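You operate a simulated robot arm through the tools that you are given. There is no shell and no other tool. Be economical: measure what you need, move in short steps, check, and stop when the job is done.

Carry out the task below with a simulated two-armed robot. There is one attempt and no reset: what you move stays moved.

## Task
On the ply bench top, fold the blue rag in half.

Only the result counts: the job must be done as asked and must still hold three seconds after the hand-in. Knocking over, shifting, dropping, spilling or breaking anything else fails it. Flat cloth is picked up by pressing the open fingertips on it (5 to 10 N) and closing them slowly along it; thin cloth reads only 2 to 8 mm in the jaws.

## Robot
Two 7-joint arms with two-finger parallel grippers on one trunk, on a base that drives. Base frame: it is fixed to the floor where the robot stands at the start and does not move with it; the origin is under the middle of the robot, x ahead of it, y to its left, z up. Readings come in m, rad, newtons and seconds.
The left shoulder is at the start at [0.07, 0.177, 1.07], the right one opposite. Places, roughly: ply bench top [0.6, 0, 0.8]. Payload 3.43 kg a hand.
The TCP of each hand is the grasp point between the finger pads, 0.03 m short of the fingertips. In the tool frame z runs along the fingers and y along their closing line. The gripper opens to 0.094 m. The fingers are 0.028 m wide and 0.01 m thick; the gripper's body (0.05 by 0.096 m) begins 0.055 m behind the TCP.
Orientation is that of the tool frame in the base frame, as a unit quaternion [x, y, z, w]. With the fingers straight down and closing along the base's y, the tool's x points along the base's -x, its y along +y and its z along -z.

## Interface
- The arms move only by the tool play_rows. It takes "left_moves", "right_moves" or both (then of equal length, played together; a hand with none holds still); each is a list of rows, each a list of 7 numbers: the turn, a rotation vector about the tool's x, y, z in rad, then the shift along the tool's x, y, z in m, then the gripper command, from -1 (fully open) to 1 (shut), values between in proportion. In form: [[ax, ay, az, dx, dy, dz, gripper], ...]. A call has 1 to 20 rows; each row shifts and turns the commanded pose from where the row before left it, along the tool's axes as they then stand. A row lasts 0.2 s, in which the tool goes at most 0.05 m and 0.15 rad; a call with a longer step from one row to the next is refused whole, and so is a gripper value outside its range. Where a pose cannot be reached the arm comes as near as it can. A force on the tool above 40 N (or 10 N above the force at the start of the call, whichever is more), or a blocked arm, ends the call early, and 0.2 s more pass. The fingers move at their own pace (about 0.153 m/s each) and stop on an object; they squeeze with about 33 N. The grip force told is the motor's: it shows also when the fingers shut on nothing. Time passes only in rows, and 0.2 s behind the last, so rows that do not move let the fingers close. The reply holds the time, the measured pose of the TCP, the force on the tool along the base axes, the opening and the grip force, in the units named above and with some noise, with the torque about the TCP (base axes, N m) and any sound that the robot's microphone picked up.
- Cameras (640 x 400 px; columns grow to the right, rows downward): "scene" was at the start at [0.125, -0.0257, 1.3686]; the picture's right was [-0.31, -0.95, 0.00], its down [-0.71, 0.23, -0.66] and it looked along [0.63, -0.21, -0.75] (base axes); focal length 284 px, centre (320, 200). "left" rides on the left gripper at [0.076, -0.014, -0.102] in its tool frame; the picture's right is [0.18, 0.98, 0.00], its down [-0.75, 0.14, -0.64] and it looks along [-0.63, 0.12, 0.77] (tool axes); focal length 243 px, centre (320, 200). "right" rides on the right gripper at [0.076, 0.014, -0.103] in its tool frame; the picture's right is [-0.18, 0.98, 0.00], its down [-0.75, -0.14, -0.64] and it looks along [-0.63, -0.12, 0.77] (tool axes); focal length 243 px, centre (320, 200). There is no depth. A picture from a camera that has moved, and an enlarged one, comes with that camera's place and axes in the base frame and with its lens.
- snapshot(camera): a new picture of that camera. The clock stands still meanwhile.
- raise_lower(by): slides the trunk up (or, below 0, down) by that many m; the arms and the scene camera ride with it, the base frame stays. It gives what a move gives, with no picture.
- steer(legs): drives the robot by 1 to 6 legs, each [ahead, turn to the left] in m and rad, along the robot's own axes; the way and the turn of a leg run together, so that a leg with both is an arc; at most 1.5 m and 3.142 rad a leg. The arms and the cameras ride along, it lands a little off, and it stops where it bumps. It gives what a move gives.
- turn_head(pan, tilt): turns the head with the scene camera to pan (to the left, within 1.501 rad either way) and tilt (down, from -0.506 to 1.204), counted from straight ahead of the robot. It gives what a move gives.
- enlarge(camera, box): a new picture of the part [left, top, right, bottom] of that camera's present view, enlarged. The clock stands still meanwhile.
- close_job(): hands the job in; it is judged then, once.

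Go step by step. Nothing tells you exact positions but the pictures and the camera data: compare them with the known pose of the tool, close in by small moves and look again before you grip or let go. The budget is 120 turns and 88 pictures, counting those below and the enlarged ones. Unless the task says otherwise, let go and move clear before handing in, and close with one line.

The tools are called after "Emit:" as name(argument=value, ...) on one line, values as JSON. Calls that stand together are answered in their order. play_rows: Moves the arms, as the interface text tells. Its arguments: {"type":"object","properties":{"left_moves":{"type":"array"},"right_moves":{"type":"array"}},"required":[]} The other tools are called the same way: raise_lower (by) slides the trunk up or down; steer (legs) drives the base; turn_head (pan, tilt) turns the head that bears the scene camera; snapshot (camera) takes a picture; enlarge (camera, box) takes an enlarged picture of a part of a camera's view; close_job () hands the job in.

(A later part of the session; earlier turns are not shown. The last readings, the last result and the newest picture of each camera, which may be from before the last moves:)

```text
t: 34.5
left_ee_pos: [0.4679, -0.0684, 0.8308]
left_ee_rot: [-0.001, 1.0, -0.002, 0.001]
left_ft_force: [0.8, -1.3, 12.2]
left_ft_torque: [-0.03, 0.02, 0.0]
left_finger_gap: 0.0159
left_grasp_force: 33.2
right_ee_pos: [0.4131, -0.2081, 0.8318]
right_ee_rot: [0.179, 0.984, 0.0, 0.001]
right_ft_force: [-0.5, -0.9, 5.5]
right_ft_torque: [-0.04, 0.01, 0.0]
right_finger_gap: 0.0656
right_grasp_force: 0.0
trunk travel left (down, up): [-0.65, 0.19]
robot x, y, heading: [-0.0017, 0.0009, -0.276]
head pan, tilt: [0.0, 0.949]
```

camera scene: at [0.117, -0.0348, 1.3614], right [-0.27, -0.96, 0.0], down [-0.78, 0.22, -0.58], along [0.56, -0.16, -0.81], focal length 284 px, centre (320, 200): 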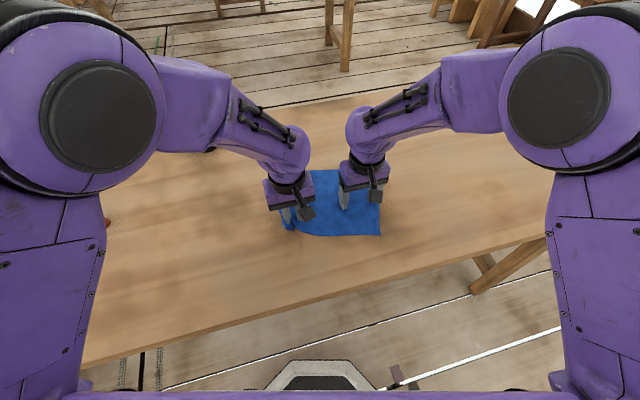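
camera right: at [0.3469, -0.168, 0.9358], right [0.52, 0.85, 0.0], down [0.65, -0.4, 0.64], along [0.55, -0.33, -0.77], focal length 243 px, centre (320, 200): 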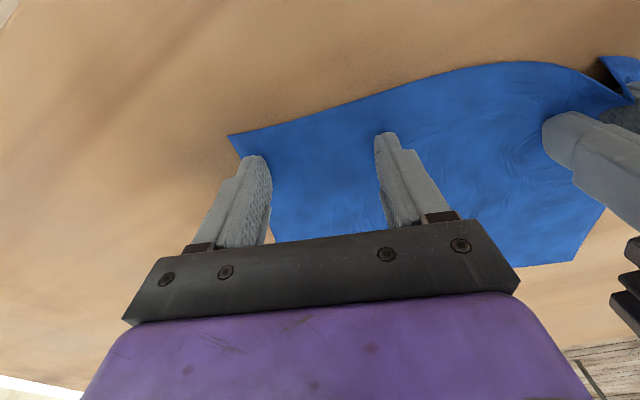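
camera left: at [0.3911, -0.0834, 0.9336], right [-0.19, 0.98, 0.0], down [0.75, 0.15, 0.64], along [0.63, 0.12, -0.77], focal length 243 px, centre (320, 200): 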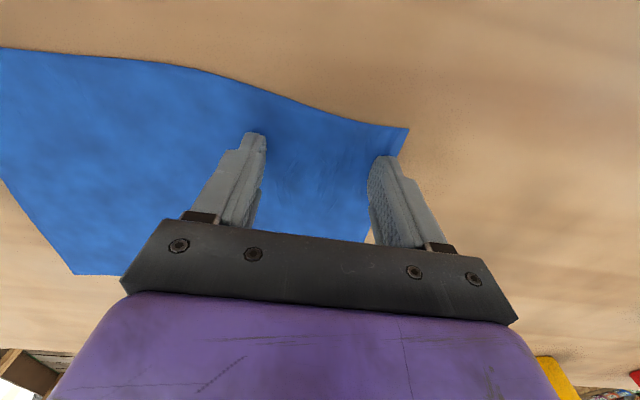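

5.5 N on the right; I add about 0.5 mm and close slowly.

Emit:
play_rows(right_moves=[[0, 0, 0, 0, 0, 0.0006, -0.38], [0, 0, 0, 0, 0, 0, -0.3], [0, 0, 0, 0, 0, 0, -0.25], [0, 0, 0, 0, 0, 0, -0.2], [0, 0, 0, 0, 0, 0, -0.15], [0, 0, 0, 0, 0, 0, -0.1], [0, 0, 0, 0, 0, 0, -0.05], [0, 0, 0, 0, 0, 0, 0], [0, 0, 0, 0, 0, 0, 0.05], [0, 0, 0, 0, 0, 0, 0.1], [0, 0, 0, 0, 0, 0, 0.15], [0, 0, 0, 0, 0, 0, 0.2], [0, 0, 0, 0, 0, 0, 0.25], [0, 0, 0, 0, 0, 0, 0.3], [0, 0, 0, 0, 0, 0, 0.35], [0, 0, 0, 0, 0, 0, 0.4], [0, 0, 0, 0, 0, 0, 0.4]])

Emit:
snapshot(camera="right")

```text
t: 38.1
left_ee_pos: [0.4658, -0.0687, 0.8332]
left_ee_rot: [-0.001, 1.0, -0.003, 0.001]
left_ft_force: [2.0, -2.7, 9.9]
left_ft_torque: [-0.13, 0.06, 0.05]
left_finger_gap: 0.0156
left_grasp_force: 32.6
right_ee_pos: [0.4114, -0.2063, 0.8329]
right_ee_rot: [0.179, 0.984, -0.001, 0.002]
right_ft_force: [-0.4, 0.9, 24.7]
right_ft_torque: [0.0, 0.12, -0.02]
right_finger_gap: 0.026
right_grasp_force: 0.1
trunk travel left (down, up): [-0.65, 0.19]
robot x, y, heading: [0.0044, -0.0001, -0.271]
head pan, tilt: [0.0, 0.949]
```

```text
58 pictures are left
camera right: at [0.3461, -0.1675, 0.9336], right [0.52, 0.85, 0.0], down [0.65, -0.4, 0.64], along [0.55, -0.33, -0.76], focal length 243 px, centre (320, 200)
```

right: 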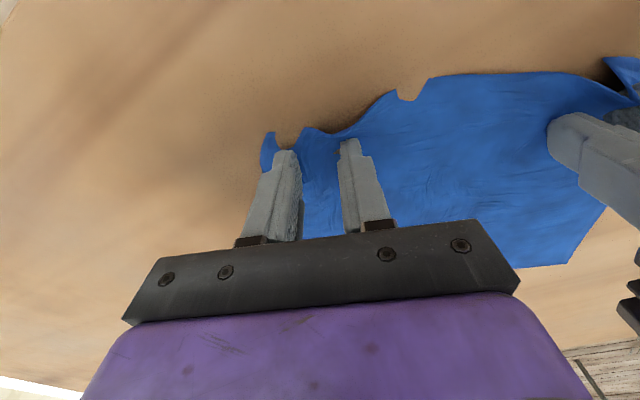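

Ridges are forming and the press is 25 N, so I ease it by 1 mm and finish closing.

Emit:
play_rows(right_moves=[[0, 0, 0, 0, 0, -0.0005, 0.45], [0, 0, 0, 0, 0, -0.0004, 0.5], [0, 0, 0, 0, 0, 0, 0.55], [0, 0, 0, 0, 0, 0, 0.6], [0, 0, 0, 0, 0, 0, 0.65], [0, 0, 0, 0, 0, 0, 0.7], [0, 0, 0, 0, 0, 0, 0.75], [0, 0, 0, 0, 0, 0, 0.8], [0, 0, 0, 0, 0, 0, 0.85], [0, 0, 0, 0, 0, 0, 0.9], [0, 0, 0, 0, 0, 0, 0.95], [0, 0, 0, 0, 0, 0, 1], [0, 0, 0, 0, 0, 0, 1], [0, 0, 0, 0, 0, 0, 1]])

Emit:
snapshot(camera="right")

Emit:
enlarge(camera="scene", box=[220, 130, 420, 255])

```text
t: 41.1
left_ee_pos: [0.4655, -0.0699, 0.8327]
left_ee_rot: [-0.001, 1.0, -0.003, 0.001]
left_ft_force: [-3.4, 0.0, 22.5]
left_ft_torque: [-0.2, 0.27, -0.06]
left_finger_gap: 0.0148
left_grasp_force: 33.1
right_ee_pos: [0.4122, -0.2073, 0.8336]
right_ee_rot: [0.178, 0.984, 0.001, 0.0]
right_ft_force: [0.3, 0.0, 0.2]
right_ft_torque: [-0.01, -0.02, -0.01]
right_finger_gap: 0.0003
right_grasp_force: 33.2
trunk travel left (down, up): [-0.65, 0.19]
robot x, y, heading: [0.0008, -0.0035, -0.278]
head pan, tilt: [0.0, 0.949]
```

```text
57 pictures are left
camera right: at [0.3458, -0.1681, 0.9345], right [0.52, 0.85, 0.0], down [0.65, -0.4, 0.64], along [0.55, -0.33, -0.77], focal length 243 px, centre (320, 200)
```

right: 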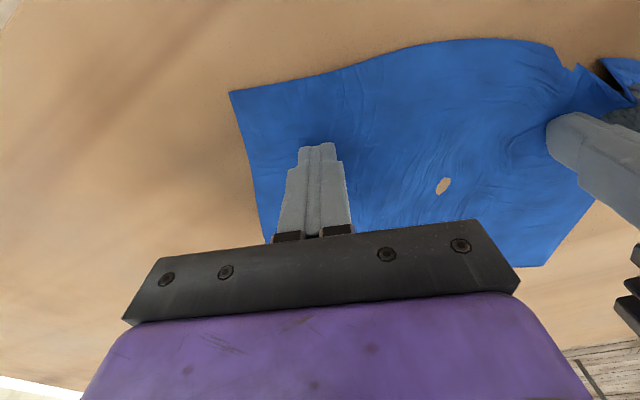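

```text
3.20 times, centred on (320, 192) of scene
camera zoom: at [0.1155, -0.0346, 1.3616], right [-0.27, -0.96, 0.0], down [-0.78, 0.22, -0.58], along [0.56, -0.16, -0.81], focal length 909 px, centre (320, 224)
```

zoom: 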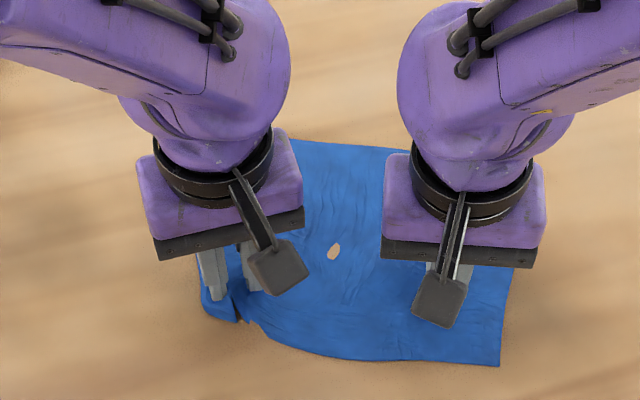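

The right jaws closed on nothing: easing took the pressure off. I reopen, reposition to corner C, now near (0.355, −0.230), and will keep firmer pressure throughout this time.

Emit:
play_rows(right_moves=[[0, 0, 0, 0, 0, -0.012, 1], [0, 0, 0, 0.0117, 0.004, 0, -0.4], [0, 0, 0, 0.0117, 0.0043, 0, -0.4], [0, 0, 0, 0, 0, 0, -0.4], [0, 0, 0, 0, 0, 0.008, -0.4], [0, 0, 0, 0, 0, 0.004, -0.4], [0, 0, 0, 0, 0, 0.0015, -0.4], [0, 0, 0, 0, 0, 0, -0.4], [0, 0, 0, 0, 0, 0, -0.4]])

Emit:
snapshot(camera="right")

```text
t: 43.1
left_ee_pos: [0.4663, -0.0692, 0.8331]
left_ee_rot: [-0.002, 1.0, -0.002, 0.0]
left_ft_force: [2.6, -2.3, 11.2]
left_ft_torque: [-0.18, 0.01, 0.05]
left_finger_gap: 0.0151
left_grasp_force: 33.3
right_ee_pos: [0.3939, -0.1926, 0.8312]
right_ee_rot: [0.179, 0.984, 0.001, 0.003]
right_ft_force: [-1.4, -0.6, 23.2]
right_ft_torque: [0.0, 0.15, 0.06]
right_finger_gap: 0.0659
right_grasp_force: 0.1
trunk travel left (down, up): [-0.65, 0.19]
robot x, y, heading: [0.0016, 0.0012, -0.281]
head pan, tilt: [0.0, 0.949]
```

```text
55 pictures are left
camera right: at [0.3263, -0.1522, 0.9335], right [0.52, 0.85, 0.0], down [0.65, -0.4, 0.65], along [0.55, -0.33, -0.76], focal length 243 px, centre (320, 200)
```

right: 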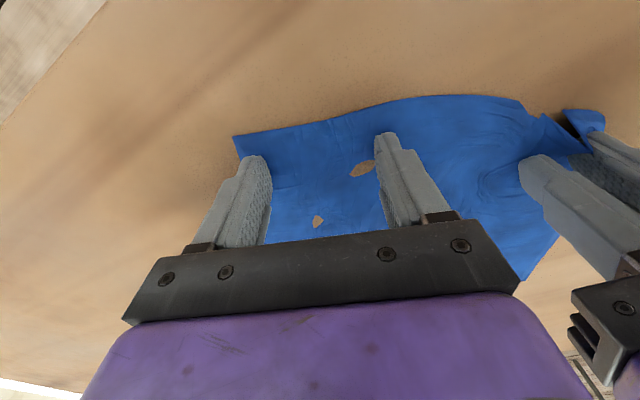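

Good placement but pressing 23 N; I ease by about 0.5 mm and close halfway.

Emit:
play_rows(right_moves=[[0, 0, 0, 0, 0, -0.0005, -0.38], [0, 0, 0, 0, 0, 0, -0.3], [0, 0, 0, 0, 0, 0, -0.25], [0, 0, 0, 0, 0, 0, -0.2], [0, 0, 0, 0, 0, 0, -0.15], [0, 0, 0, 0, 0, 0, -0.1], [0, 0, 0, 0, 0, 0, -0.05], [0, 0, 0, 0, 0, 0, 0], [0, 0, 0, 0, 0, 0, 0.05], [0, 0, 0, 0, 0, 0, 0.1], [0, 0, 0, 0, 0, 0, 0.15], [0, 0, 0, 0, 0, 0, 0.2], [0, 0, 0, 0, 0, 0, 0.25], [0, 0, 0, 0, 0, 0, 0.3], [0, 0, 0, 0, 0, 0, 0.3]])

Emit:
snapshot(camera="right")

```text
t: 46.3
left_ee_pos: [0.4663, -0.07, 0.8324]
left_ee_rot: [-0.001, 1.0, -0.002, 0.001]
left_ft_force: [-2.5, -3.3, 15.1]
left_ft_torque: [-0.22, 0.15, -0.01]
left_finger_gap: 0.0154
left_grasp_force: 33.1
right_ee_pos: [0.3925, -0.1916, 0.8318]
right_ee_rot: [0.179, 0.984, 0.0, 0.002]
right_ft_force: [3.0, 5.1, 18.0]
right_ft_torque: [0.13, 0.03, -0.08]
right_finger_gap: 0.0328
right_grasp_force: 0.1
trunk travel left (down, up): [-0.65, 0.19]
robot x, y, heading: [0.0002, -0.0004, -0.283]
head pan, tilt: [0.0, 0.949]
```

```text
54 pictures are left
camera right: at [0.326, -0.1516, 0.9336], right [0.52, 0.85, 0.0], down [0.65, -0.4, 0.64], along [0.55, -0.33, -0.76], focal length 243 px, centre (320, 200)
```

right: 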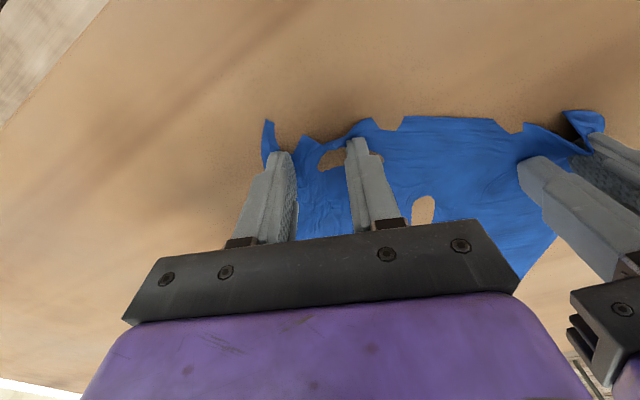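

Cloth is bunching and the pressure is a steady 18 N. I finish closing without easing.

Emit:
play_rows(right_moves=[[0, 0, 0, 0, 0, 0, 0.35], [0, 0, 0, 0, 0, 0, 0.4], [0, 0, 0, 0, 0, 0, 0.45], [0, 0, 0, 0, 0, 0, 0.5], [0, 0, 0, 0, 0, 0, 0.55], [0, 0, 0, 0, 0, 0, 0.6], [0, 0, 0, 0, 0, 0, 0.65], [0, 0, 0, 0, 0, 0, 0.7], [0, 0, 0, 0, 0, 0, 0.75], [0, 0, 0, 0, 0, 0, 0.8], [0, 0, 0, 0, 0, 0, 0.85], [0, 0, 0, 0, 0, 0, 0.9], [0, 0, 0, 0, 0, 0, 0.95], [0, 0, 0, 0, 0, 0, 1], [0, 0, 0, 0, 0, 0, 1], [0, 0, 0, 0, 0, 0, 1]])

Emit:
snapshot(camera="right")

Emit:
enlarge(camera="scene", box=[220, 130, 420, 255])

```text
t: 49.7
left_ee_pos: [0.4656, -0.0683, 0.8333]
left_ee_rot: [-0.001, 1.0, -0.003, 0.001]
left_ft_force: [-7.6, -9.8, 17.6]
left_ft_torque: [-0.39, 0.35, -0.02]
left_finger_gap: 0.0162
left_grasp_force: 32.9
right_ee_pos: [0.3921, -0.1906, 0.83]
right_ee_rot: [0.179, 0.984, -0.001, 0.002]
right_ft_force: [8.9, 12.9, 13.9]
right_ft_torque: [0.56, -0.25, -0.2]
right_finger_gap: 0.0025
right_grasp_force: 32.9
trunk travel left (down, up): [-0.65, 0.19]
robot x, y, heading: [-0.0045, -0.0002, -0.279]
head pan, tilt: [0.0, 0.949]
```

```text
53 pictures are left
camera right: at [0.3262, -0.1511, 0.9337], right [0.52, 0.85, 0.0], down [0.65, -0.4, 0.64], along [0.55, -0.33, -0.76], focal length 243 px, centre (320, 200)
```

right: 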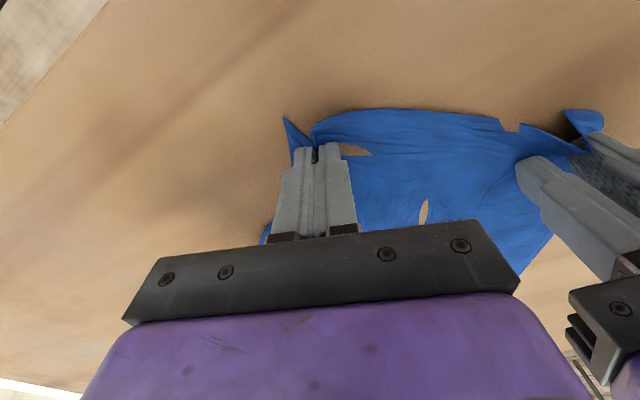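

```text
3.20 times, centred on (320, 192) of scene
camera zoom: at [0.1154, -0.0331, 1.3616], right [-0.27, -0.96, 0.0], down [-0.78, 0.22, -0.58], along [0.56, -0.16, -0.81], focal length 909 px, centre (320, 224)
```

zoom: 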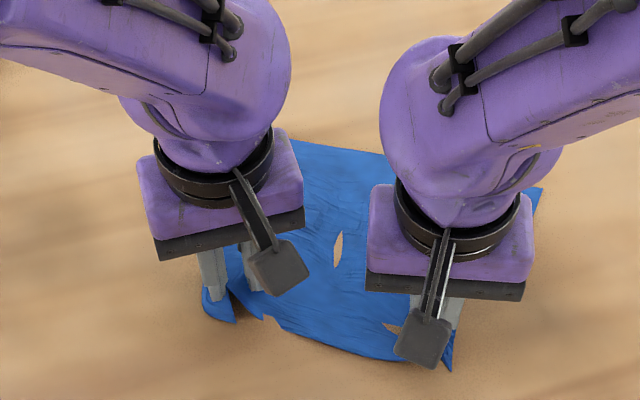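

Both hands hold: 16 mm left, 2.5 mm right, with tension between them. I ease the tension slightly and lift both by 4 cm to check.

Emit:
play_rows(left_moves=[[0, 0, 0, 0, 0, -0.004, 1], [0, 0, 0, 0, 0, -0.008, 1], [0, 0, 0, 0, 0, -0.01, 1], [0, 0, 0, 0, 0, -0.01, 1], [0, 0, 0, 0, 0, -0.01, 1], [0, 0, 0, 0, 0, 0, 1]], right_moves=[[0, 0, 0, 0, 0.003, -0.004, 1], [0, 0, 0, 0, 0.003, -0.008, 1], [0, 0, 0, 0, 0.002, -0.01, 1], [0, 0, 0, 0, 0, -0.01, 1], [0, 0, 0, 0, 0, -0.01, 1], [0, 0, 0, 0, 0, 0, 1]])

Emit:
snapshot(camera="scene")

Emit:
snapshot(camera="right")

Emit:
snapshot(camera="left")

```text
t: 51.1
left_ee_pos: [0.4676, -0.0693, 0.8735]
left_ee_rot: [0.001, 1.0, 0.0, 0.001]
left_ft_force: [-0.2, 0.0, 0.0]
left_ft_torque: [0.0, 0.0, -0.01]
left_finger_gap: 0.0021
left_grasp_force: 33.3
right_ee_pos: [0.3981, -0.1838, 0.8715]
right_ee_rot: [0.179, 0.984, 0.0, 0.0]
right_ft_force: [-0.5, -0.2, -0.6]
right_ft_torque: [0.02, 0.0, 0.04]
right_finger_gap: 0.0022
right_grasp_force: 32.7
trunk travel left (down, up): [-0.65, 0.19]
robot x, y, heading: [-0.0028, 0.0007, -0.279]
head pan, tilt: [0.0, 0.949]
```

```text
51 pictures are left
camera scene: at [0.1192, -0.0351, 1.3611], right [-0.27, -0.96, 0.0], down [-0.78, 0.22, -0.58], along [0.56, -0.16, -0.81], focal length 284 px, centre (320, 200)
```

scene: 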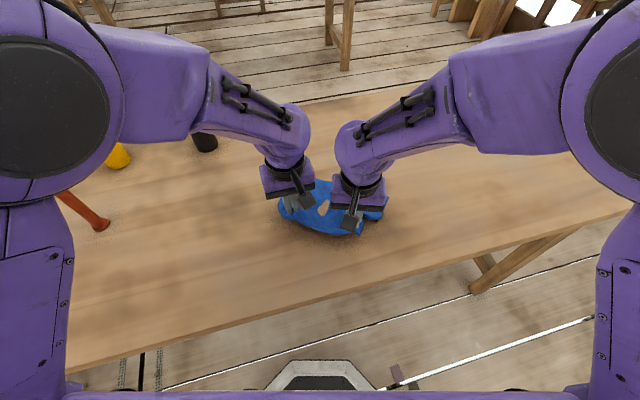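

```text
50 pictures are left
camera right: at [0.3317, -0.1449, 0.973], right [0.52, 0.85, 0.0], down [0.66, -0.4, 0.64], along [0.55, -0.33, -0.77], focal length 243 px, centre (320, 200)
```

right: 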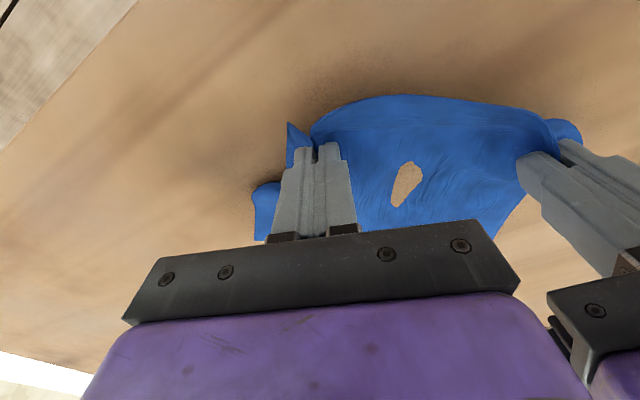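

```text
49 pictures are left
camera left: at [0.3903, -0.0831, 0.9741], right [-0.18, 0.98, 0.0], down [0.75, 0.14, 0.64], along [0.63, 0.12, -0.77], focal length 243 px, centre (320, 200)
```

left: 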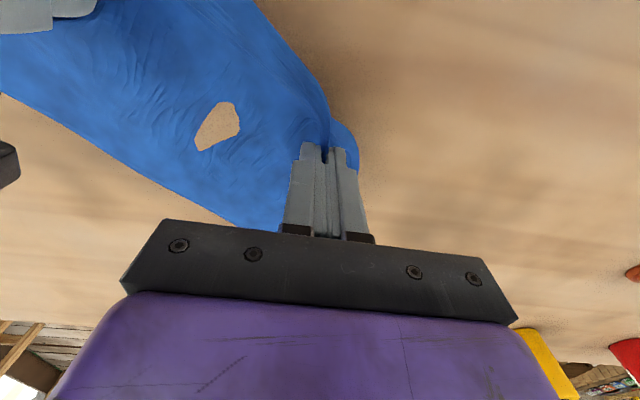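

Both grips are clean now (about 2 mm each). I lift more while moving a little forward along the fold direction, then check the rag's layout.

Emit:
play_rows(left_moves=[[0, 0, 0, -0.0064, -0.0039, -0.012, 1], [0, 0, 0, -0.0064, -0.0039, -0.012, 1], [0, 0, 0, -0.0064, -0.0039, -0.012, 1], [0, 0, 0, -0.0064, -0.0039, -0.012, 1], [0, 0, 0, 0, 0, 0, 1]], right_moves=[[0, 0, 0, -0.0073, -0.0014, -0.012, 1], [0, 0, 0, -0.0073, -0.0014, -0.012, 1], [0, 0, 0, -0.0073, -0.0014, -0.012, 1], [0, 0, 0, -0.0073, -0.0014, -0.012, 1], [0, 0, 0, 0, 0, 0, 1]])

Emit:
enlarge(camera="scene", box=[220, 120, 428, 250])

Emit:
snapshot(camera="left")

Emit:
snapshot(camera="right")

```text
t: 52.3
left_ee_pos: [0.4929, -0.0855, 0.9204]
left_ee_rot: [-0.001, 1.0, 0.001, 0.0]
left_ft_force: [0.6, -0.1, 0.7]
left_ft_torque: [-0.01, -0.01, 0.0]
left_finger_gap: 0.0021
left_grasp_force: 33.7
right_ee_pos: [0.4239, -0.1989, 0.9204]
right_ee_rot: [0.18, 0.984, 0.001, 0.001]
right_ft_force: [0.3, -0.1, 0.0]
right_ft_torque: [0.0, 0.01, 0.03]
right_finger_gap: 0.0023
right_grasp_force: 33.5
trunk travel left (down, up): [-0.65, 0.19]
robot x, y, heading: [0.0048, -0.0045, -0.28]
head pan, tilt: [0.0, 0.949]
```

```text
3.08 times, centred on (324, 185) of scene
camera zoom: at [0.1188, -0.0348, 1.3612], right [-0.27, -0.96, 0.0], down [-0.78, 0.22, -0.58], along [0.56, -0.16, -0.81], focal length 874 px, centre (308, 246)
```

zoom: 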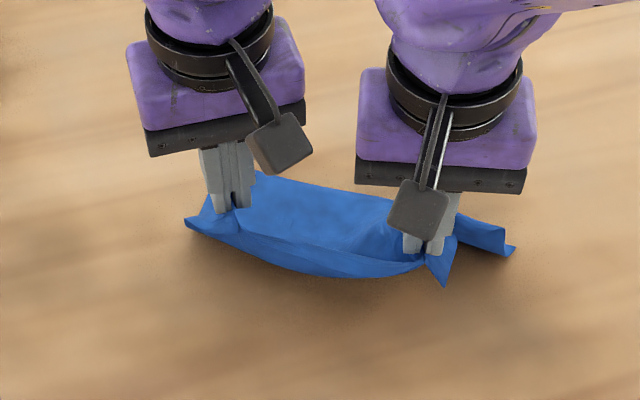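

```text
47 pictures are left
camera left: at [0.416, -0.0988, 1.0223], right [-0.18, 0.98, 0.0], down [0.75, 0.14, 0.64], along [0.63, 0.12, -0.77], focal length 243 px, centre (320, 200)
```

left: 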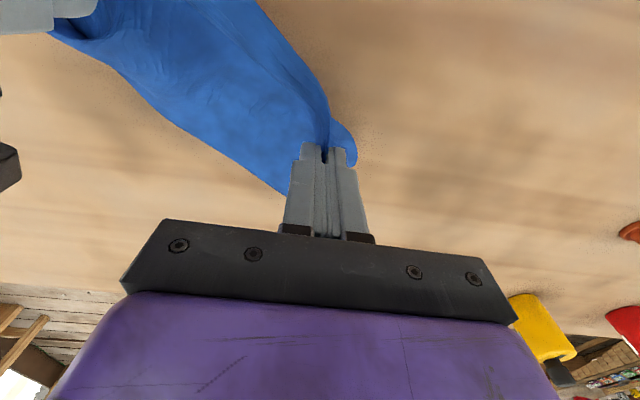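

```text
46 pictures are left
camera right: at [0.3574, -0.1597, 1.0219], right [0.52, 0.85, 0.0], down [0.66, -0.4, 0.64], along [0.55, -0.33, -0.77], focal length 243 px, centre (320, 200)
```

right: 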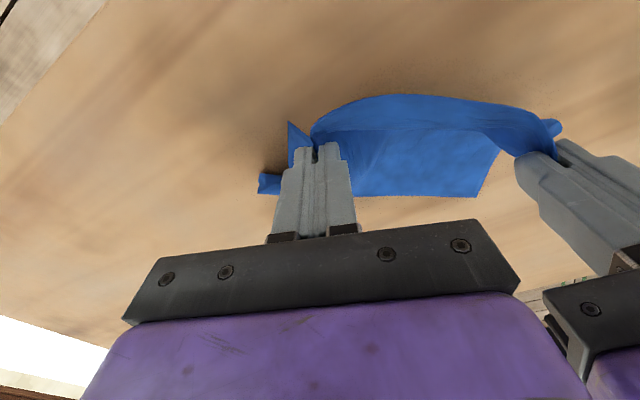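

The cloth is well held. Fingers pointing down can't turn the edge over, so I'll do a hanging fold instead: lift the rag fully, lay its lower half down going forward, then come back so that both edges meet on the robot side. First I lift it and square the hands.

Emit:
play_rows(left_moves=[[0, 0, 0, -0.0032, 0.0025, -0.021, 1], [0, 0, 0, -0.0032, 0.0025, -0.021, 1], [0, 0, 0, -0.0032, 0.0025, -0.021, 1], [0, 0, 0, -0.0032, 0.0025, -0.021, 1], [0, 0, 0, -0.0032, 0.0025, -0.021, 1], [0, 0, 0.14, 0, 0, 0, 1], [0, 0, 0.14, 0, 0, 0, 1], [0, 0, 0, 0, 0, 0, 1], [0, 0, 0, 0, 0, 0, 1]], right_moves=[[0, 0, 0, -0.0094, 0.0018, -0.021, 1], [0, 0, 0, -0.0094, 0.0018, -0.021, 1], [0, 0, 0, -0.0094, 0.0018, -0.021, 1], [0, 0, 0, -0.0094, 0.0018, -0.021, 1], [0, 0, 0, -0.0094, 0.0018, -0.021, 1], [0, 0, -0.04, 0, 0, 0, 1], [0, 0, -0.04, 0, 0, 0, 1], [0, 0, 0, 0, 0, 0, 1], [0, 0, 0, 0, 0, 0, 1]])

Emit:
snapshot(camera="scene")

Emit:
snapshot(camera="left")

Emit:
snapshot(camera="right")

```text
t: 54.3
left_ee_pos: [0.5078, -0.073, 1.0244]
left_ee_rot: [0.14, 0.99, -0.001, 0.0]
left_ft_force: [-5.8, -27.9, 0.6]
left_ft_torque: [-0.89, 0.22, 0.65]
left_finger_gap: 0.0056
left_grasp_force: 33.2
right_ee_pos: [0.471, -0.2067, 1.026]
right_ee_rot: [0.141, 0.99, 0.002, 0.0]
right_ft_force: [6.1, 27.8, -1.2]
right_ft_torque: [0.76, -0.17, -0.47]
right_finger_gap: 0.0023
right_grasp_force: 32.9
trunk travel left (down, up): [-0.65, 0.19]
robot x, y, heading: [0.0004, 0.0022, -0.278]
head pan, tilt: [0.0, 0.949]
```

```text
45 pictures are left
camera scene: at [0.1189, -0.0349, 1.3612], right [-0.27, -0.96, 0.0], down [-0.78, 0.22, -0.58], along [0.56, -0.16, -0.81], focal length 284 px, centre (320, 200)
```

scene: 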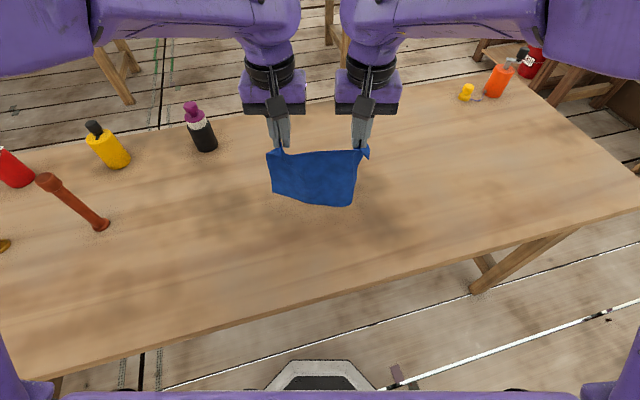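

```text
44 pictures are left
camera left: at [0.4306, -0.0642, 1.1271], right [0.1, 1.0, 0.0], down [0.76, -0.07, 0.64], along [0.64, -0.06, -0.77], focal length 243 px, centre (320, 200)
```

left: 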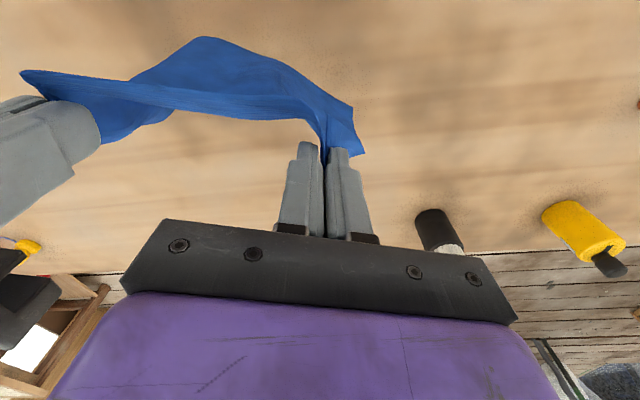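

```text
43 pictures are left
camera right: at [0.4008, -0.1733, 1.1274], right [0.45, 0.89, 0.0], down [0.69, -0.35, 0.64], along [0.57, -0.29, -0.77], focal length 243 px, centre (320, 200)
```

right: 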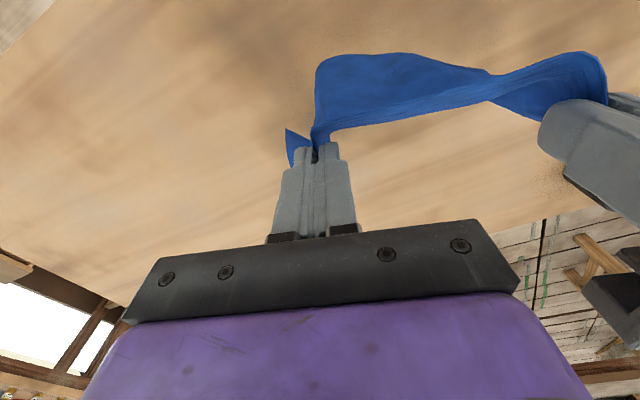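

The rag hangs cleanly but too taut (28 N), so I bring the hands 3 mm each closer and take a closer look.

Emit:
play_rows(left_moves=[[0, 0, 0, 0, -0.0035, 0, 1], [0, 0, 0, 0, 0, 0, 1], [0, 0, 0, 0, 0, 0, 1]], right_moves=[[0, 0, 0, 0, 0.0035, 0, 1], [0, 0, 0, 0, 0, 0, 1], [0, 0, 0, 0, 0, 0, 1]])

Emit:
enlarge(camera="scene", box=[240, 120, 400, 220])

```text
t: 55.1
left_ee_pos: [0.5079, -0.0757, 1.0255]
left_ee_rot: [0.139, 0.99, 0.0, 0.0]
left_ft_force: [-4.5, -20.9, 0.9]
left_ft_torque: [-0.61, 0.17, 0.51]
left_finger_gap: 0.0028
left_grasp_force: 32.8
right_ee_pos: [0.4709, -0.2041, 1.0254]
right_ee_rot: [0.14, 0.99, -0.001, 0.0]
right_ft_force: [4.8, 21.4, -0.3]
right_ft_torque: [0.59, -0.16, -0.41]
right_finger_gap: 0.0024
right_grasp_force: 33.1
trunk travel left (down, up): [-0.65, 0.19]
robot x, y, heading: [0.003, 0.0023, -0.282]
head pan, tilt: [0.0, 0.949]
```

```text
4.00 times, centred on (320, 170) of scene
camera zoom: at [0.1188, -0.035, 1.3612], right [-0.27, -0.96, 0.0], down [-0.78, 0.22, -0.58], along [0.56, -0.16, -0.81], focal length 1136 px, centre (320, 320)
```

zoom: 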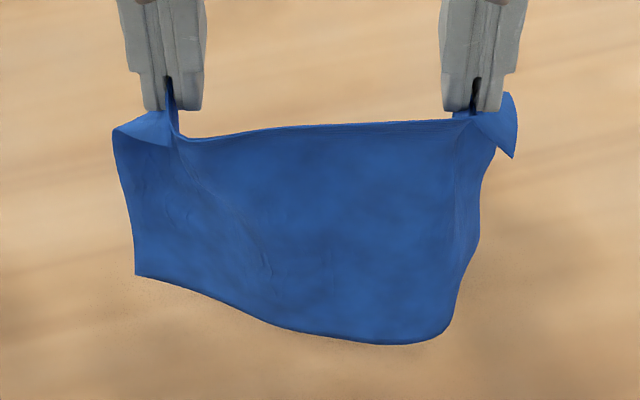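

Still 21 N of tension, so I bring the hands another 5 mm each together and look at how the rag hangs.

Emit:
play_rows(left_moves=[[0, 0, 0, 0, -0.0025, 0, 1], [0, 0, 0, 0, -0.0025, 0, 1], [0, 0, 0, 0, 0, 0, 1], [0, 0, 0, 0, 0, 0, 1], [0, 0, 0, 0, 0, 0, 1]], right_moves=[[0, 0, 0, 0, 0.0025, 0, 1], [0, 0, 0, 0, 0.0025, 0, 1], [0, 0, 0, 0, 0, 0, 1], [0, 0, 0, 0, 0, 0, 1], [0, 0, 0, 0, 0, 0, 1]])

Emit:
enlarge(camera="scene", box=[240, 120, 400, 220])

Emit:
snapshot(camera="left")

```text
t: 56.3
left_ee_pos: [0.5066, -0.0808, 1.0248]
left_ee_rot: [0.14, 0.99, 0.0, 0.0]
left_ft_force: [0.1, 0.2, -0.7]
left_ft_torque: [-0.01, 0.0, 0.0]
left_finger_gap: 0.0022
left_grasp_force: 32.5
right_ee_pos: [0.4727, -0.2002, 1.024]
right_ee_rot: [0.14, 0.99, 0.0, -0.001]
right_ft_force: [-0.4, 0.5, 0.2]
right_ft_torque: [-0.02, -0.01, 0.02]
right_finger_gap: 0.002
right_grasp_force: 33.2
trunk travel left (down, up): [-0.65, 0.19]
robot x, y, heading: [0.0004, -0.0, -0.28]
head pan, tilt: [0.0, 0.949]
```

```text
4.00 times, centred on (320, 170) of scene
camera zoom: at [0.1188, -0.0349, 1.3612], right [-0.27, -0.96, 0.0], down [-0.78, 0.22, -0.58], along [0.56, -0.16, -0.81], focal length 1136 px, centre (320, 320)
```

zoom: 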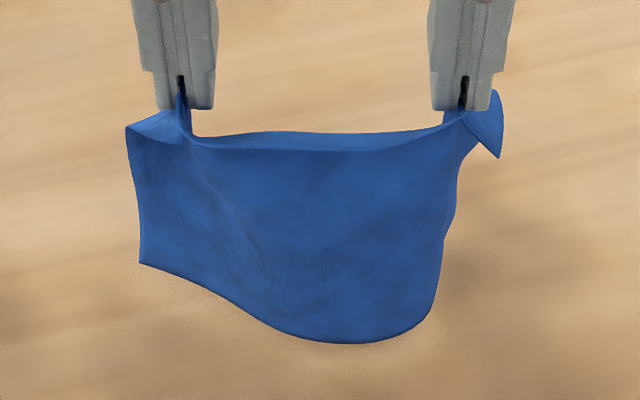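

```text
40 pictures are left
camera left: at [0.4291, -0.073, 1.1271], right [0.09, 1.0, 0.0], down [0.76, -0.07, 0.64], along [0.64, -0.06, -0.77], focal length 243 px, centre (320, 200)
```

left: 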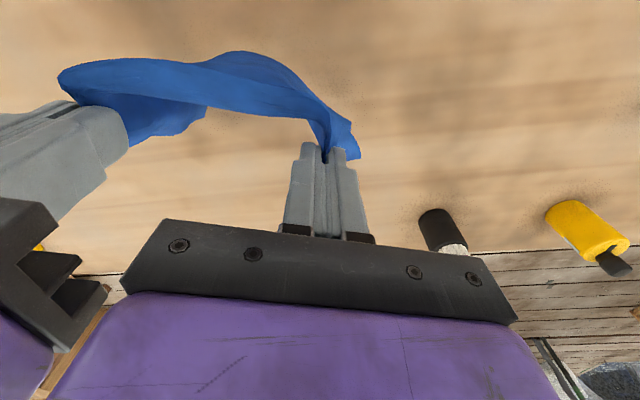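

Now it's too slack. I widen slightly, carry the rag back 10 cm, touch its bottom edge on the bench and drag it forward so the hanging corners trail out flat toward the robot.

Emit:
play_rows(left_moves=[[0, 0, 0, 0.02, 0.0015, -0.002, 1], [0, 0, 0, 0.02, 0.0005, -0.002, 1], [0, 0, 0, 0.02, 0, -0.002, 1], [0, 0, 0, 0.02, 0, 0, 1], [0, 0, 0, 0.02, 0, 0, 1], [0, 0, 0, 0, 0, 0.012, 1], [0, 0, 0, 0, 0, 0.012, 1], [0, 0, 0, 0, 0, 0.012, 1], [0, 0, 0, 0, 0, 0, 1], [0, 0, 0, 0, 0, 0, 1]], right_moves=[[0, 0, 0, 0.02, -0.0015, -0.002, 1], [0, 0, 0, 0.02, -0.0005, -0.002, 1], [0, 0, 0, 0.02, 0, -0.002, 1], [0, 0, 0, 0.02, 0, 0, 1], [0, 0, 0, 0.02, 0, 0, 1], [0, 0, 0, 0, 0, 0.012, 1], [0, 0, 0, 0, 0, 0.012, 1], [0, 0, 0, 0, 0, 0.012, 1], [0, 0, 0, 0, 0, 0, 1], [0, 0, 0, 0, 0, 0, 1]])

Emit:
snapshot(camera="scene")

```text
t: 58.5
left_ee_pos: [0.4096, -0.0508, 0.9961]
left_ee_rot: [0.139, 0.99, 0.0, -0.001]
left_ft_force: [0.2, 0.2, 0.1]
left_ft_torque: [0.0, 0.0, 0.02]
left_finger_gap: 0.0024
left_grasp_force: 33.0
right_ee_pos: [0.376, -0.174, 0.9941]
right_ee_rot: [0.14, 0.99, 0.001, 0.0]
right_ft_force: [0.6, 0.2, 0.8]
right_ft_torque: [-0.01, -0.04, -0.02]
right_finger_gap: 0.0026
right_grasp_force: 32.9
trunk travel left (down, up): [-0.65, 0.19]
robot x, y, heading: [-0.0003, 0.0016, -0.281]
head pan, tilt: [0.0, 0.949]
```

```text
39 pictures are left
camera scene: at [0.1187, -0.0349, 1.3612], right [-0.27, -0.96, 0.0], down [-0.78, 0.22, -0.58], along [0.56, -0.16, -0.81], focal length 284 px, centre (320, 200)
```

scene: 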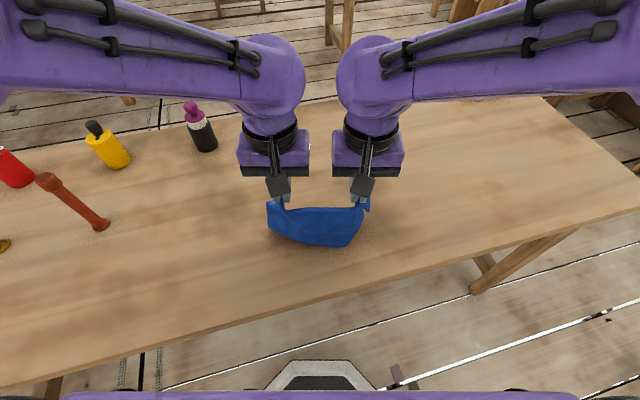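

Now I drag the rag forward 12 cm at this height, lowering by 1 cm, and look.

Emit:
play_rows(left_moves=[[0, 0, 0, -0.012, 0, 0.001, 1], [0, 0, 0, -0.012, 0, 0.001, 1], [0, 0, 0, -0.012, 0, 0.001, 1], [0, 0, 0, -0.012, 0, 0.001, 1], [0, 0, 0, -0.012, 0, 0.001, 1], [0, 0, 0, -0.012, 0, 0.001, 1], [0, 0, 0, -0.012, 0, 0.001, 1], [0, 0, 0, -0.012, 0, 0.001, 1], [0, 0, 0, -0.012, 0, 0.001, 1], [0, 0, 0, -0.012, 0, 0.001, 1]], right_moves=[[0, 0, 0, -0.012, 0, 0.001, 1], [0, 0, 0, -0.012, 0, 0.001, 1], [0, 0, 0, -0.012, 0, 0.001, 1], [0, 0, 0, -0.012, 0, 0.001, 1], [0, 0, 0, -0.012, 0, 0.001, 1], [0, 0, 0, -0.012, 0, 0.001, 1], [0, 0, 0, -0.012, 0, 0.001, 1], [0, 0, 0, -0.012, 0, 0.001, 1], [0, 0, 0, -0.012, 0, 0.001, 1], [0, 0, 0, -0.012, 0, 0.001, 1]])

Emit:
enlarge(camera="scene", box=[240, 130, 400, 230])

Emit:
snapshot(camera="left")

```text
t: 60.7
left_ee_pos: [0.5267, -0.0839, 0.9837]
left_ee_rot: [0.139, 0.99, -0.001, 0.0]
left_ft_force: [-0.3, -1.7, -0.7]
left_ft_torque: [-0.02, 0.04, 0.07]
left_finger_gap: 0.0023
left_grasp_force: 32.6
right_ee_pos: [0.4929, -0.2079, 0.9843]
right_ee_rot: [0.139, 0.99, 0.0, -0.001]
right_ft_force: [-0.1, 0.8, -0.7]
right_ft_torque: [0.02, 0.01, -0.01]
right_finger_gap: 0.0023
right_grasp_force: 32.4
trunk travel left (down, up): [-0.65, 0.19]
robot x, y, heading: [0.0033, -0.0004, -0.28]
head pan, tilt: [0.0, 0.949]
```

```text
4.00 times, centred on (320, 180) of scene
camera zoom: at [0.1201, -0.0353, 1.3611], right [-0.27, -0.96, 0.0], down [-0.78, 0.22, -0.58], along [0.56, -0.16, -0.81], focal length 1136 px, centre (320, 280)
```

zoom: 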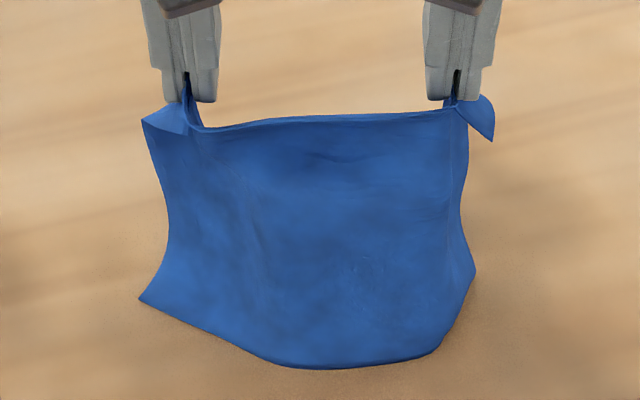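

```text
37 pictures are left
camera left: at [0.4494, -0.0759, 1.086], right [0.09, 1.0, 0.0], down [0.76, -0.07, 0.64], along [0.64, -0.06, -0.77], focal length 243 px, centre (320, 200)
```

left: 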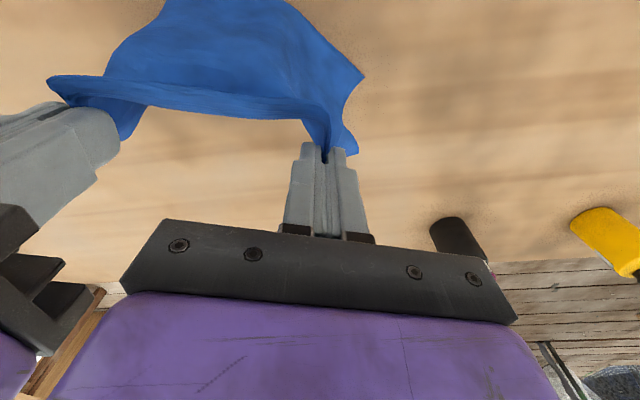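

The drag works well: the left corner is out and the right one is improving. I continue forward 6 cm while lowering 3 cm.

Emit:
play_rows(left_moves=[[0, 0, 0, -0.01, 0, 0.005, 1], [0, 0, 0, -0.01, 0, 0.005, 1], [0, 0, 0, -0.01, 0, 0.005, 1], [0, 0, 0, -0.01, 0, 0.005, 1], [0, 0, 0, -0.01, 0, 0.005, 1], [0, 0, 0, -0.01, 0, 0.005, 1], [0, 0, 0, 0, 0, 0, 1]], right_moves=[[0, 0, 0, -0.01, 0, 0.005, 1], [0, 0, 0, -0.01, 0, 0.005, 1], [0, 0, 0, -0.01, 0, 0.005, 1], [0, 0, 0, -0.01, 0, 0.005, 1], [0, 0, 0, -0.01, 0, 0.005, 1], [0, 0, 0, -0.01, 0, 0.005, 1], [0, 0, 0, 0, 0, 0, 1]])

Emit:
enlarge(camera="scene", box=[240, 130, 400, 230])

Emit:
snapshot(camera="right")

```text
t: 62.3
left_ee_pos: [0.5827, -0.0996, 0.9554]
left_ee_rot: [0.14, 0.99, 0.0, 0.001]
left_ft_force: [-0.3, -1.7, 0.9]
left_ft_torque: [0.01, -0.01, 0.05]
left_finger_gap: 0.0022
left_grasp_force: 33.2
right_ee_pos: [0.5485, -0.2237, 0.9562]
right_ee_rot: [0.139, 0.99, 0.0, 0.0]
right_ft_force: [0.5, 1.8, -0.2]
right_ft_torque: [0.06, -0.02, -0.04]
right_finger_gap: 0.0022
right_grasp_force: 33.4
trunk travel left (down, up): [-0.65, 0.19]
robot x, y, heading: [0.0034, -0.0004, -0.277]
head pan, tilt: [0.0, 0.949]
```

```text
4.00 times, centred on (320, 180) of scene
camera zoom: at [0.1182, -0.0347, 1.3613], right [-0.27, -0.96, 0.0], down [-0.78, 0.22, -0.58], along [0.56, -0.16, -0.81], focal length 1136 px, centre (320, 280)
```

zoom: 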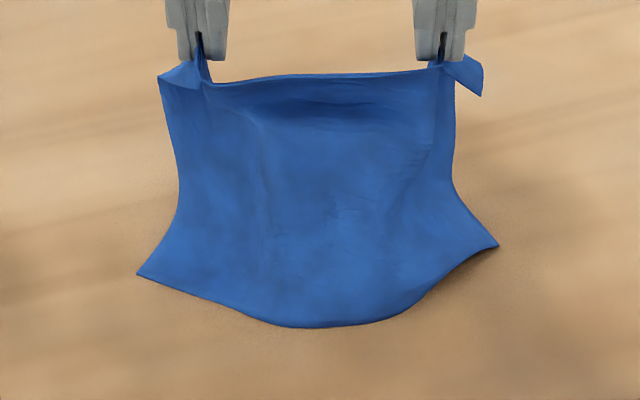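

```text
35 pictures are left
camera right: at [0.4789, -0.1894, 1.0576], right [0.45, 0.89, 0.0], down [0.69, -0.34, 0.64], along [0.57, -0.29, -0.77], focal length 243 px, centre (320, 200)
```

right: 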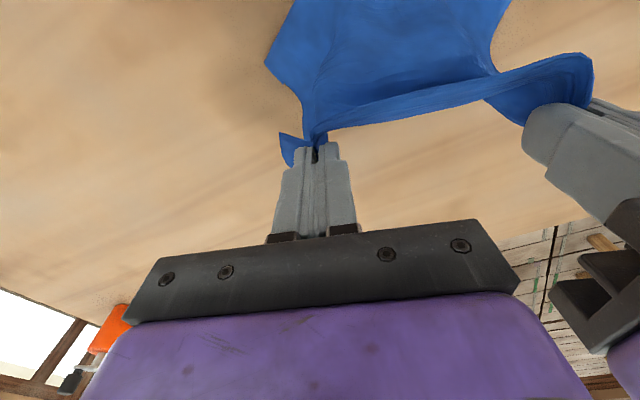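

Excellent: both bottom corners are now spread flat. I continue forward and down so the lower half lies flat, before bringing the upper half back over it.

Emit:
play_rows(left_moves=[[0, 0, 0, -0.01, 0, 0.01, 1], [0, 0, 0, -0.01, 0, 0.01, 1], [0, 0, 0, -0.01, 0, 0.01, 1], [0, 0, 0, -0.007, 0, 0.01, 1], [0, 0, 0, 0, 0, 0.01, 1], [0, 0, 0, 0, 0, 0, 1]], right_moves=[[0, 0, 0, -0.01, 0, 0.01, 1], [0, 0, 0, -0.01, 0, 0.01, 1], [0, 0, 0, -0.01, 0, 0.01, 1], [0, 0, 0, -0.007, 0, 0.01, 1], [0, 0, 0, 0, 0, 0.01, 1], [0, 0, 0, 0, 0, 0, 1]])

Emit:
enlarge(camera="scene", box=[240, 110, 400, 210])

Emit:
snapshot(camera="right")

```text
t: 63.7
left_ee_pos: [0.6193, -0.1097, 0.906]
left_ee_rot: [0.14, 0.99, 0.001, 0.0]
left_ft_force: [-0.7, -0.9, -0.4]
left_ft_torque: [0.03, 0.0, 0.01]
left_finger_gap: 0.0026
left_grasp_force: 32.9
right_ee_pos: [0.5856, -0.2333, 0.9056]
right_ee_rot: [0.139, 0.99, 0.0, -0.001]
right_ft_force: [-0.2, 0.1, 0.2]
right_ft_torque: [-0.02, 0.02, -0.05]
right_finger_gap: 0.002
right_grasp_force: 32.6
trunk travel left (down, up): [-0.65, 0.19]
robot x, y, heading: [-0.002, 0.0012, -0.277]
head pan, tilt: [0.0, 0.949]
```

```text
4.00 times, centred on (320, 160) of scene
camera zoom: at [0.1189, -0.035, 1.3612], right [-0.27, -0.96, 0.0], down [-0.78, 0.22, -0.58], along [0.56, -0.16, -0.81], focal length 1136 px, centre (320, 360)
```

zoom: 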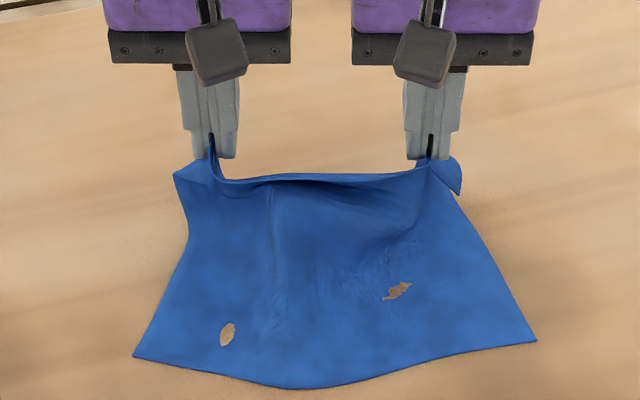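

```text
33 pictures are left
camera right: at [0.5158, -0.1995, 1.0064], right [0.45, 0.89, 0.0], down [0.69, -0.34, 0.64], along [0.57, -0.29, -0.77], focal length 243 px, centre (320, 200)
```

right: 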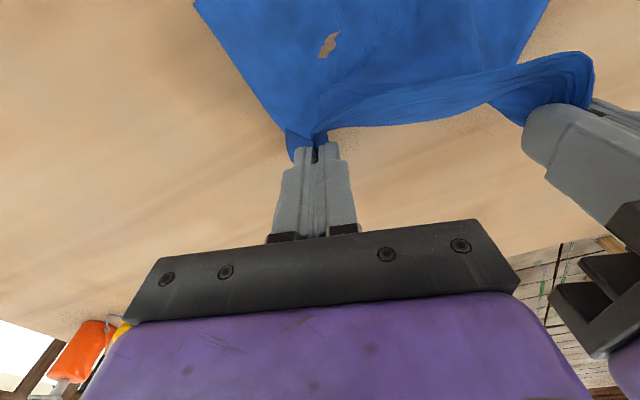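

The lower half is flat with its edge at about s≈0.525 along the robot's forward direction, and the grips stand right above the fold line (s≈0.626). I arc the hands back and down so the upper edge lands over the lower one.

Emit:
play_rows(left_moves=[[0, 0, 0, 0.0075, 0, 0.001, 1], [0, 0, 0, 0.0075, 0, 0.002, 1], [0, 0, 0, 0.0115, 0, 0.004, 1], [0, 0, 0, 0.0115, 0, 0.004, 1], [0, 0, 0, 0.008, 0, 0.0065, 1], [0, 0, 0, 0.008, 0, 0.0065, 1], [0, 0, 0, 0.006, 0, 0.008, 1], [0, 0, 0, 0.006, 0, 0.008, 1], [0, 0, 0, 0.0035, 0, 0.008, 1], [0, 0, 0, 0.0035, 0, 0.008, 1], [0, 0, 0, 0, 0, 0, 1]], right_moves=[[0, 0, 0, 0.0075, 0, 0.001, 1], [0, 0, 0, 0.0075, 0, 0.002, 1], [0, 0, 0, 0.0115, 0, 0.004, 1], [0, 0, 0, 0.0115, 0, 0.004, 1], [0, 0, 0, 0.008, 0, 0.0065, 1], [0, 0, 0, 0.008, 0, 0.0065, 1], [0, 0, 0, 0.006, 0, 0.008, 1], [0, 0, 0, 0.006, 0, 0.008, 1], [0, 0, 0, 0.0035, 0, 0.008, 1], [0, 0, 0, 0.0035, 0, 0.008, 1], [0, 0, 0, 0, 0, 0, 1]])

Emit:
enlarge(camera="scene", box=[240, 110, 400, 210])

Emit:
snapshot(camera="right")

Emit:
snapshot(camera="left")

```text
t: 66.1
left_ee_pos: [0.5496, -0.0906, 0.8486]
left_ee_rot: [0.14, 0.99, 0.0, 0.0]
left_ft_force: [1.0, -0.3, 0.1]
left_ft_torque: [-0.02, -0.03, 0.02]
left_finger_gap: 0.0021
left_grasp_force: 33.1
right_ee_pos: [0.5148, -0.214, 0.8493]
right_ee_rot: [0.139, 0.99, 0.0, 0.0]
right_ft_force: [1.2, 1.1, 0.0]
right_ft_torque: [0.06, -0.01, 0.02]
right_finger_gap: 0.0024
right_grasp_force: 33.2
trunk travel left (down, up): [-0.65, 0.19]
robot x, y, heading: [0.0001, 0.0005, -0.274]
head pan, tilt: [0.0, 0.949]
```

```text
4.00 times, centred on (320, 160) of scene
camera zoom: at [0.1186, -0.0348, 1.3612], right [-0.27, -0.96, 0.0], down [-0.78, 0.22, -0.58], along [0.56, -0.16, -0.81], focal length 1136 px, centre (320, 360)
```

zoom: 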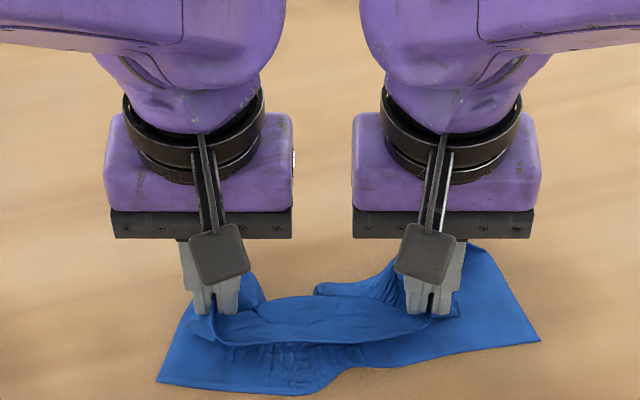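

```text
31 pictures are left
camera right: at [0.4448, -0.1797, 0.9511], right [0.45, 0.89, 0.0], down [0.69, -0.34, 0.64], along [0.57, -0.29, -0.77], focal length 243 px, centre (320, 200)
```

right: 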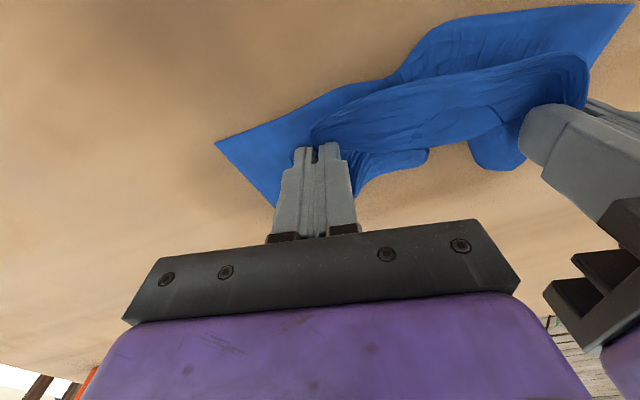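

```text
30 pictures are left
camera left: at [0.4711, -0.0832, 0.9509], right [0.09, 1.0, 0.0], down [0.76, -0.07, 0.64], along [0.64, -0.06, -0.77], focal length 243 px, centre (320, 200)
```

left: 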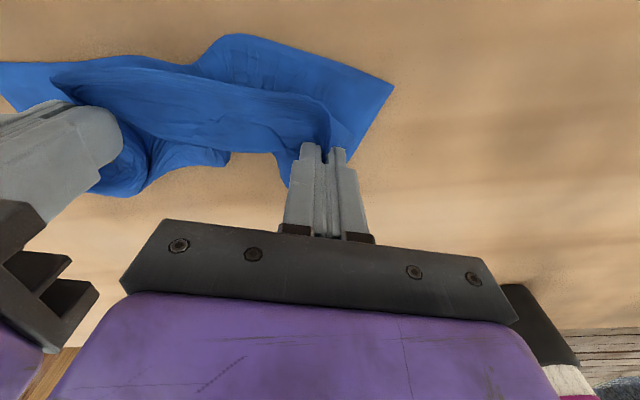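

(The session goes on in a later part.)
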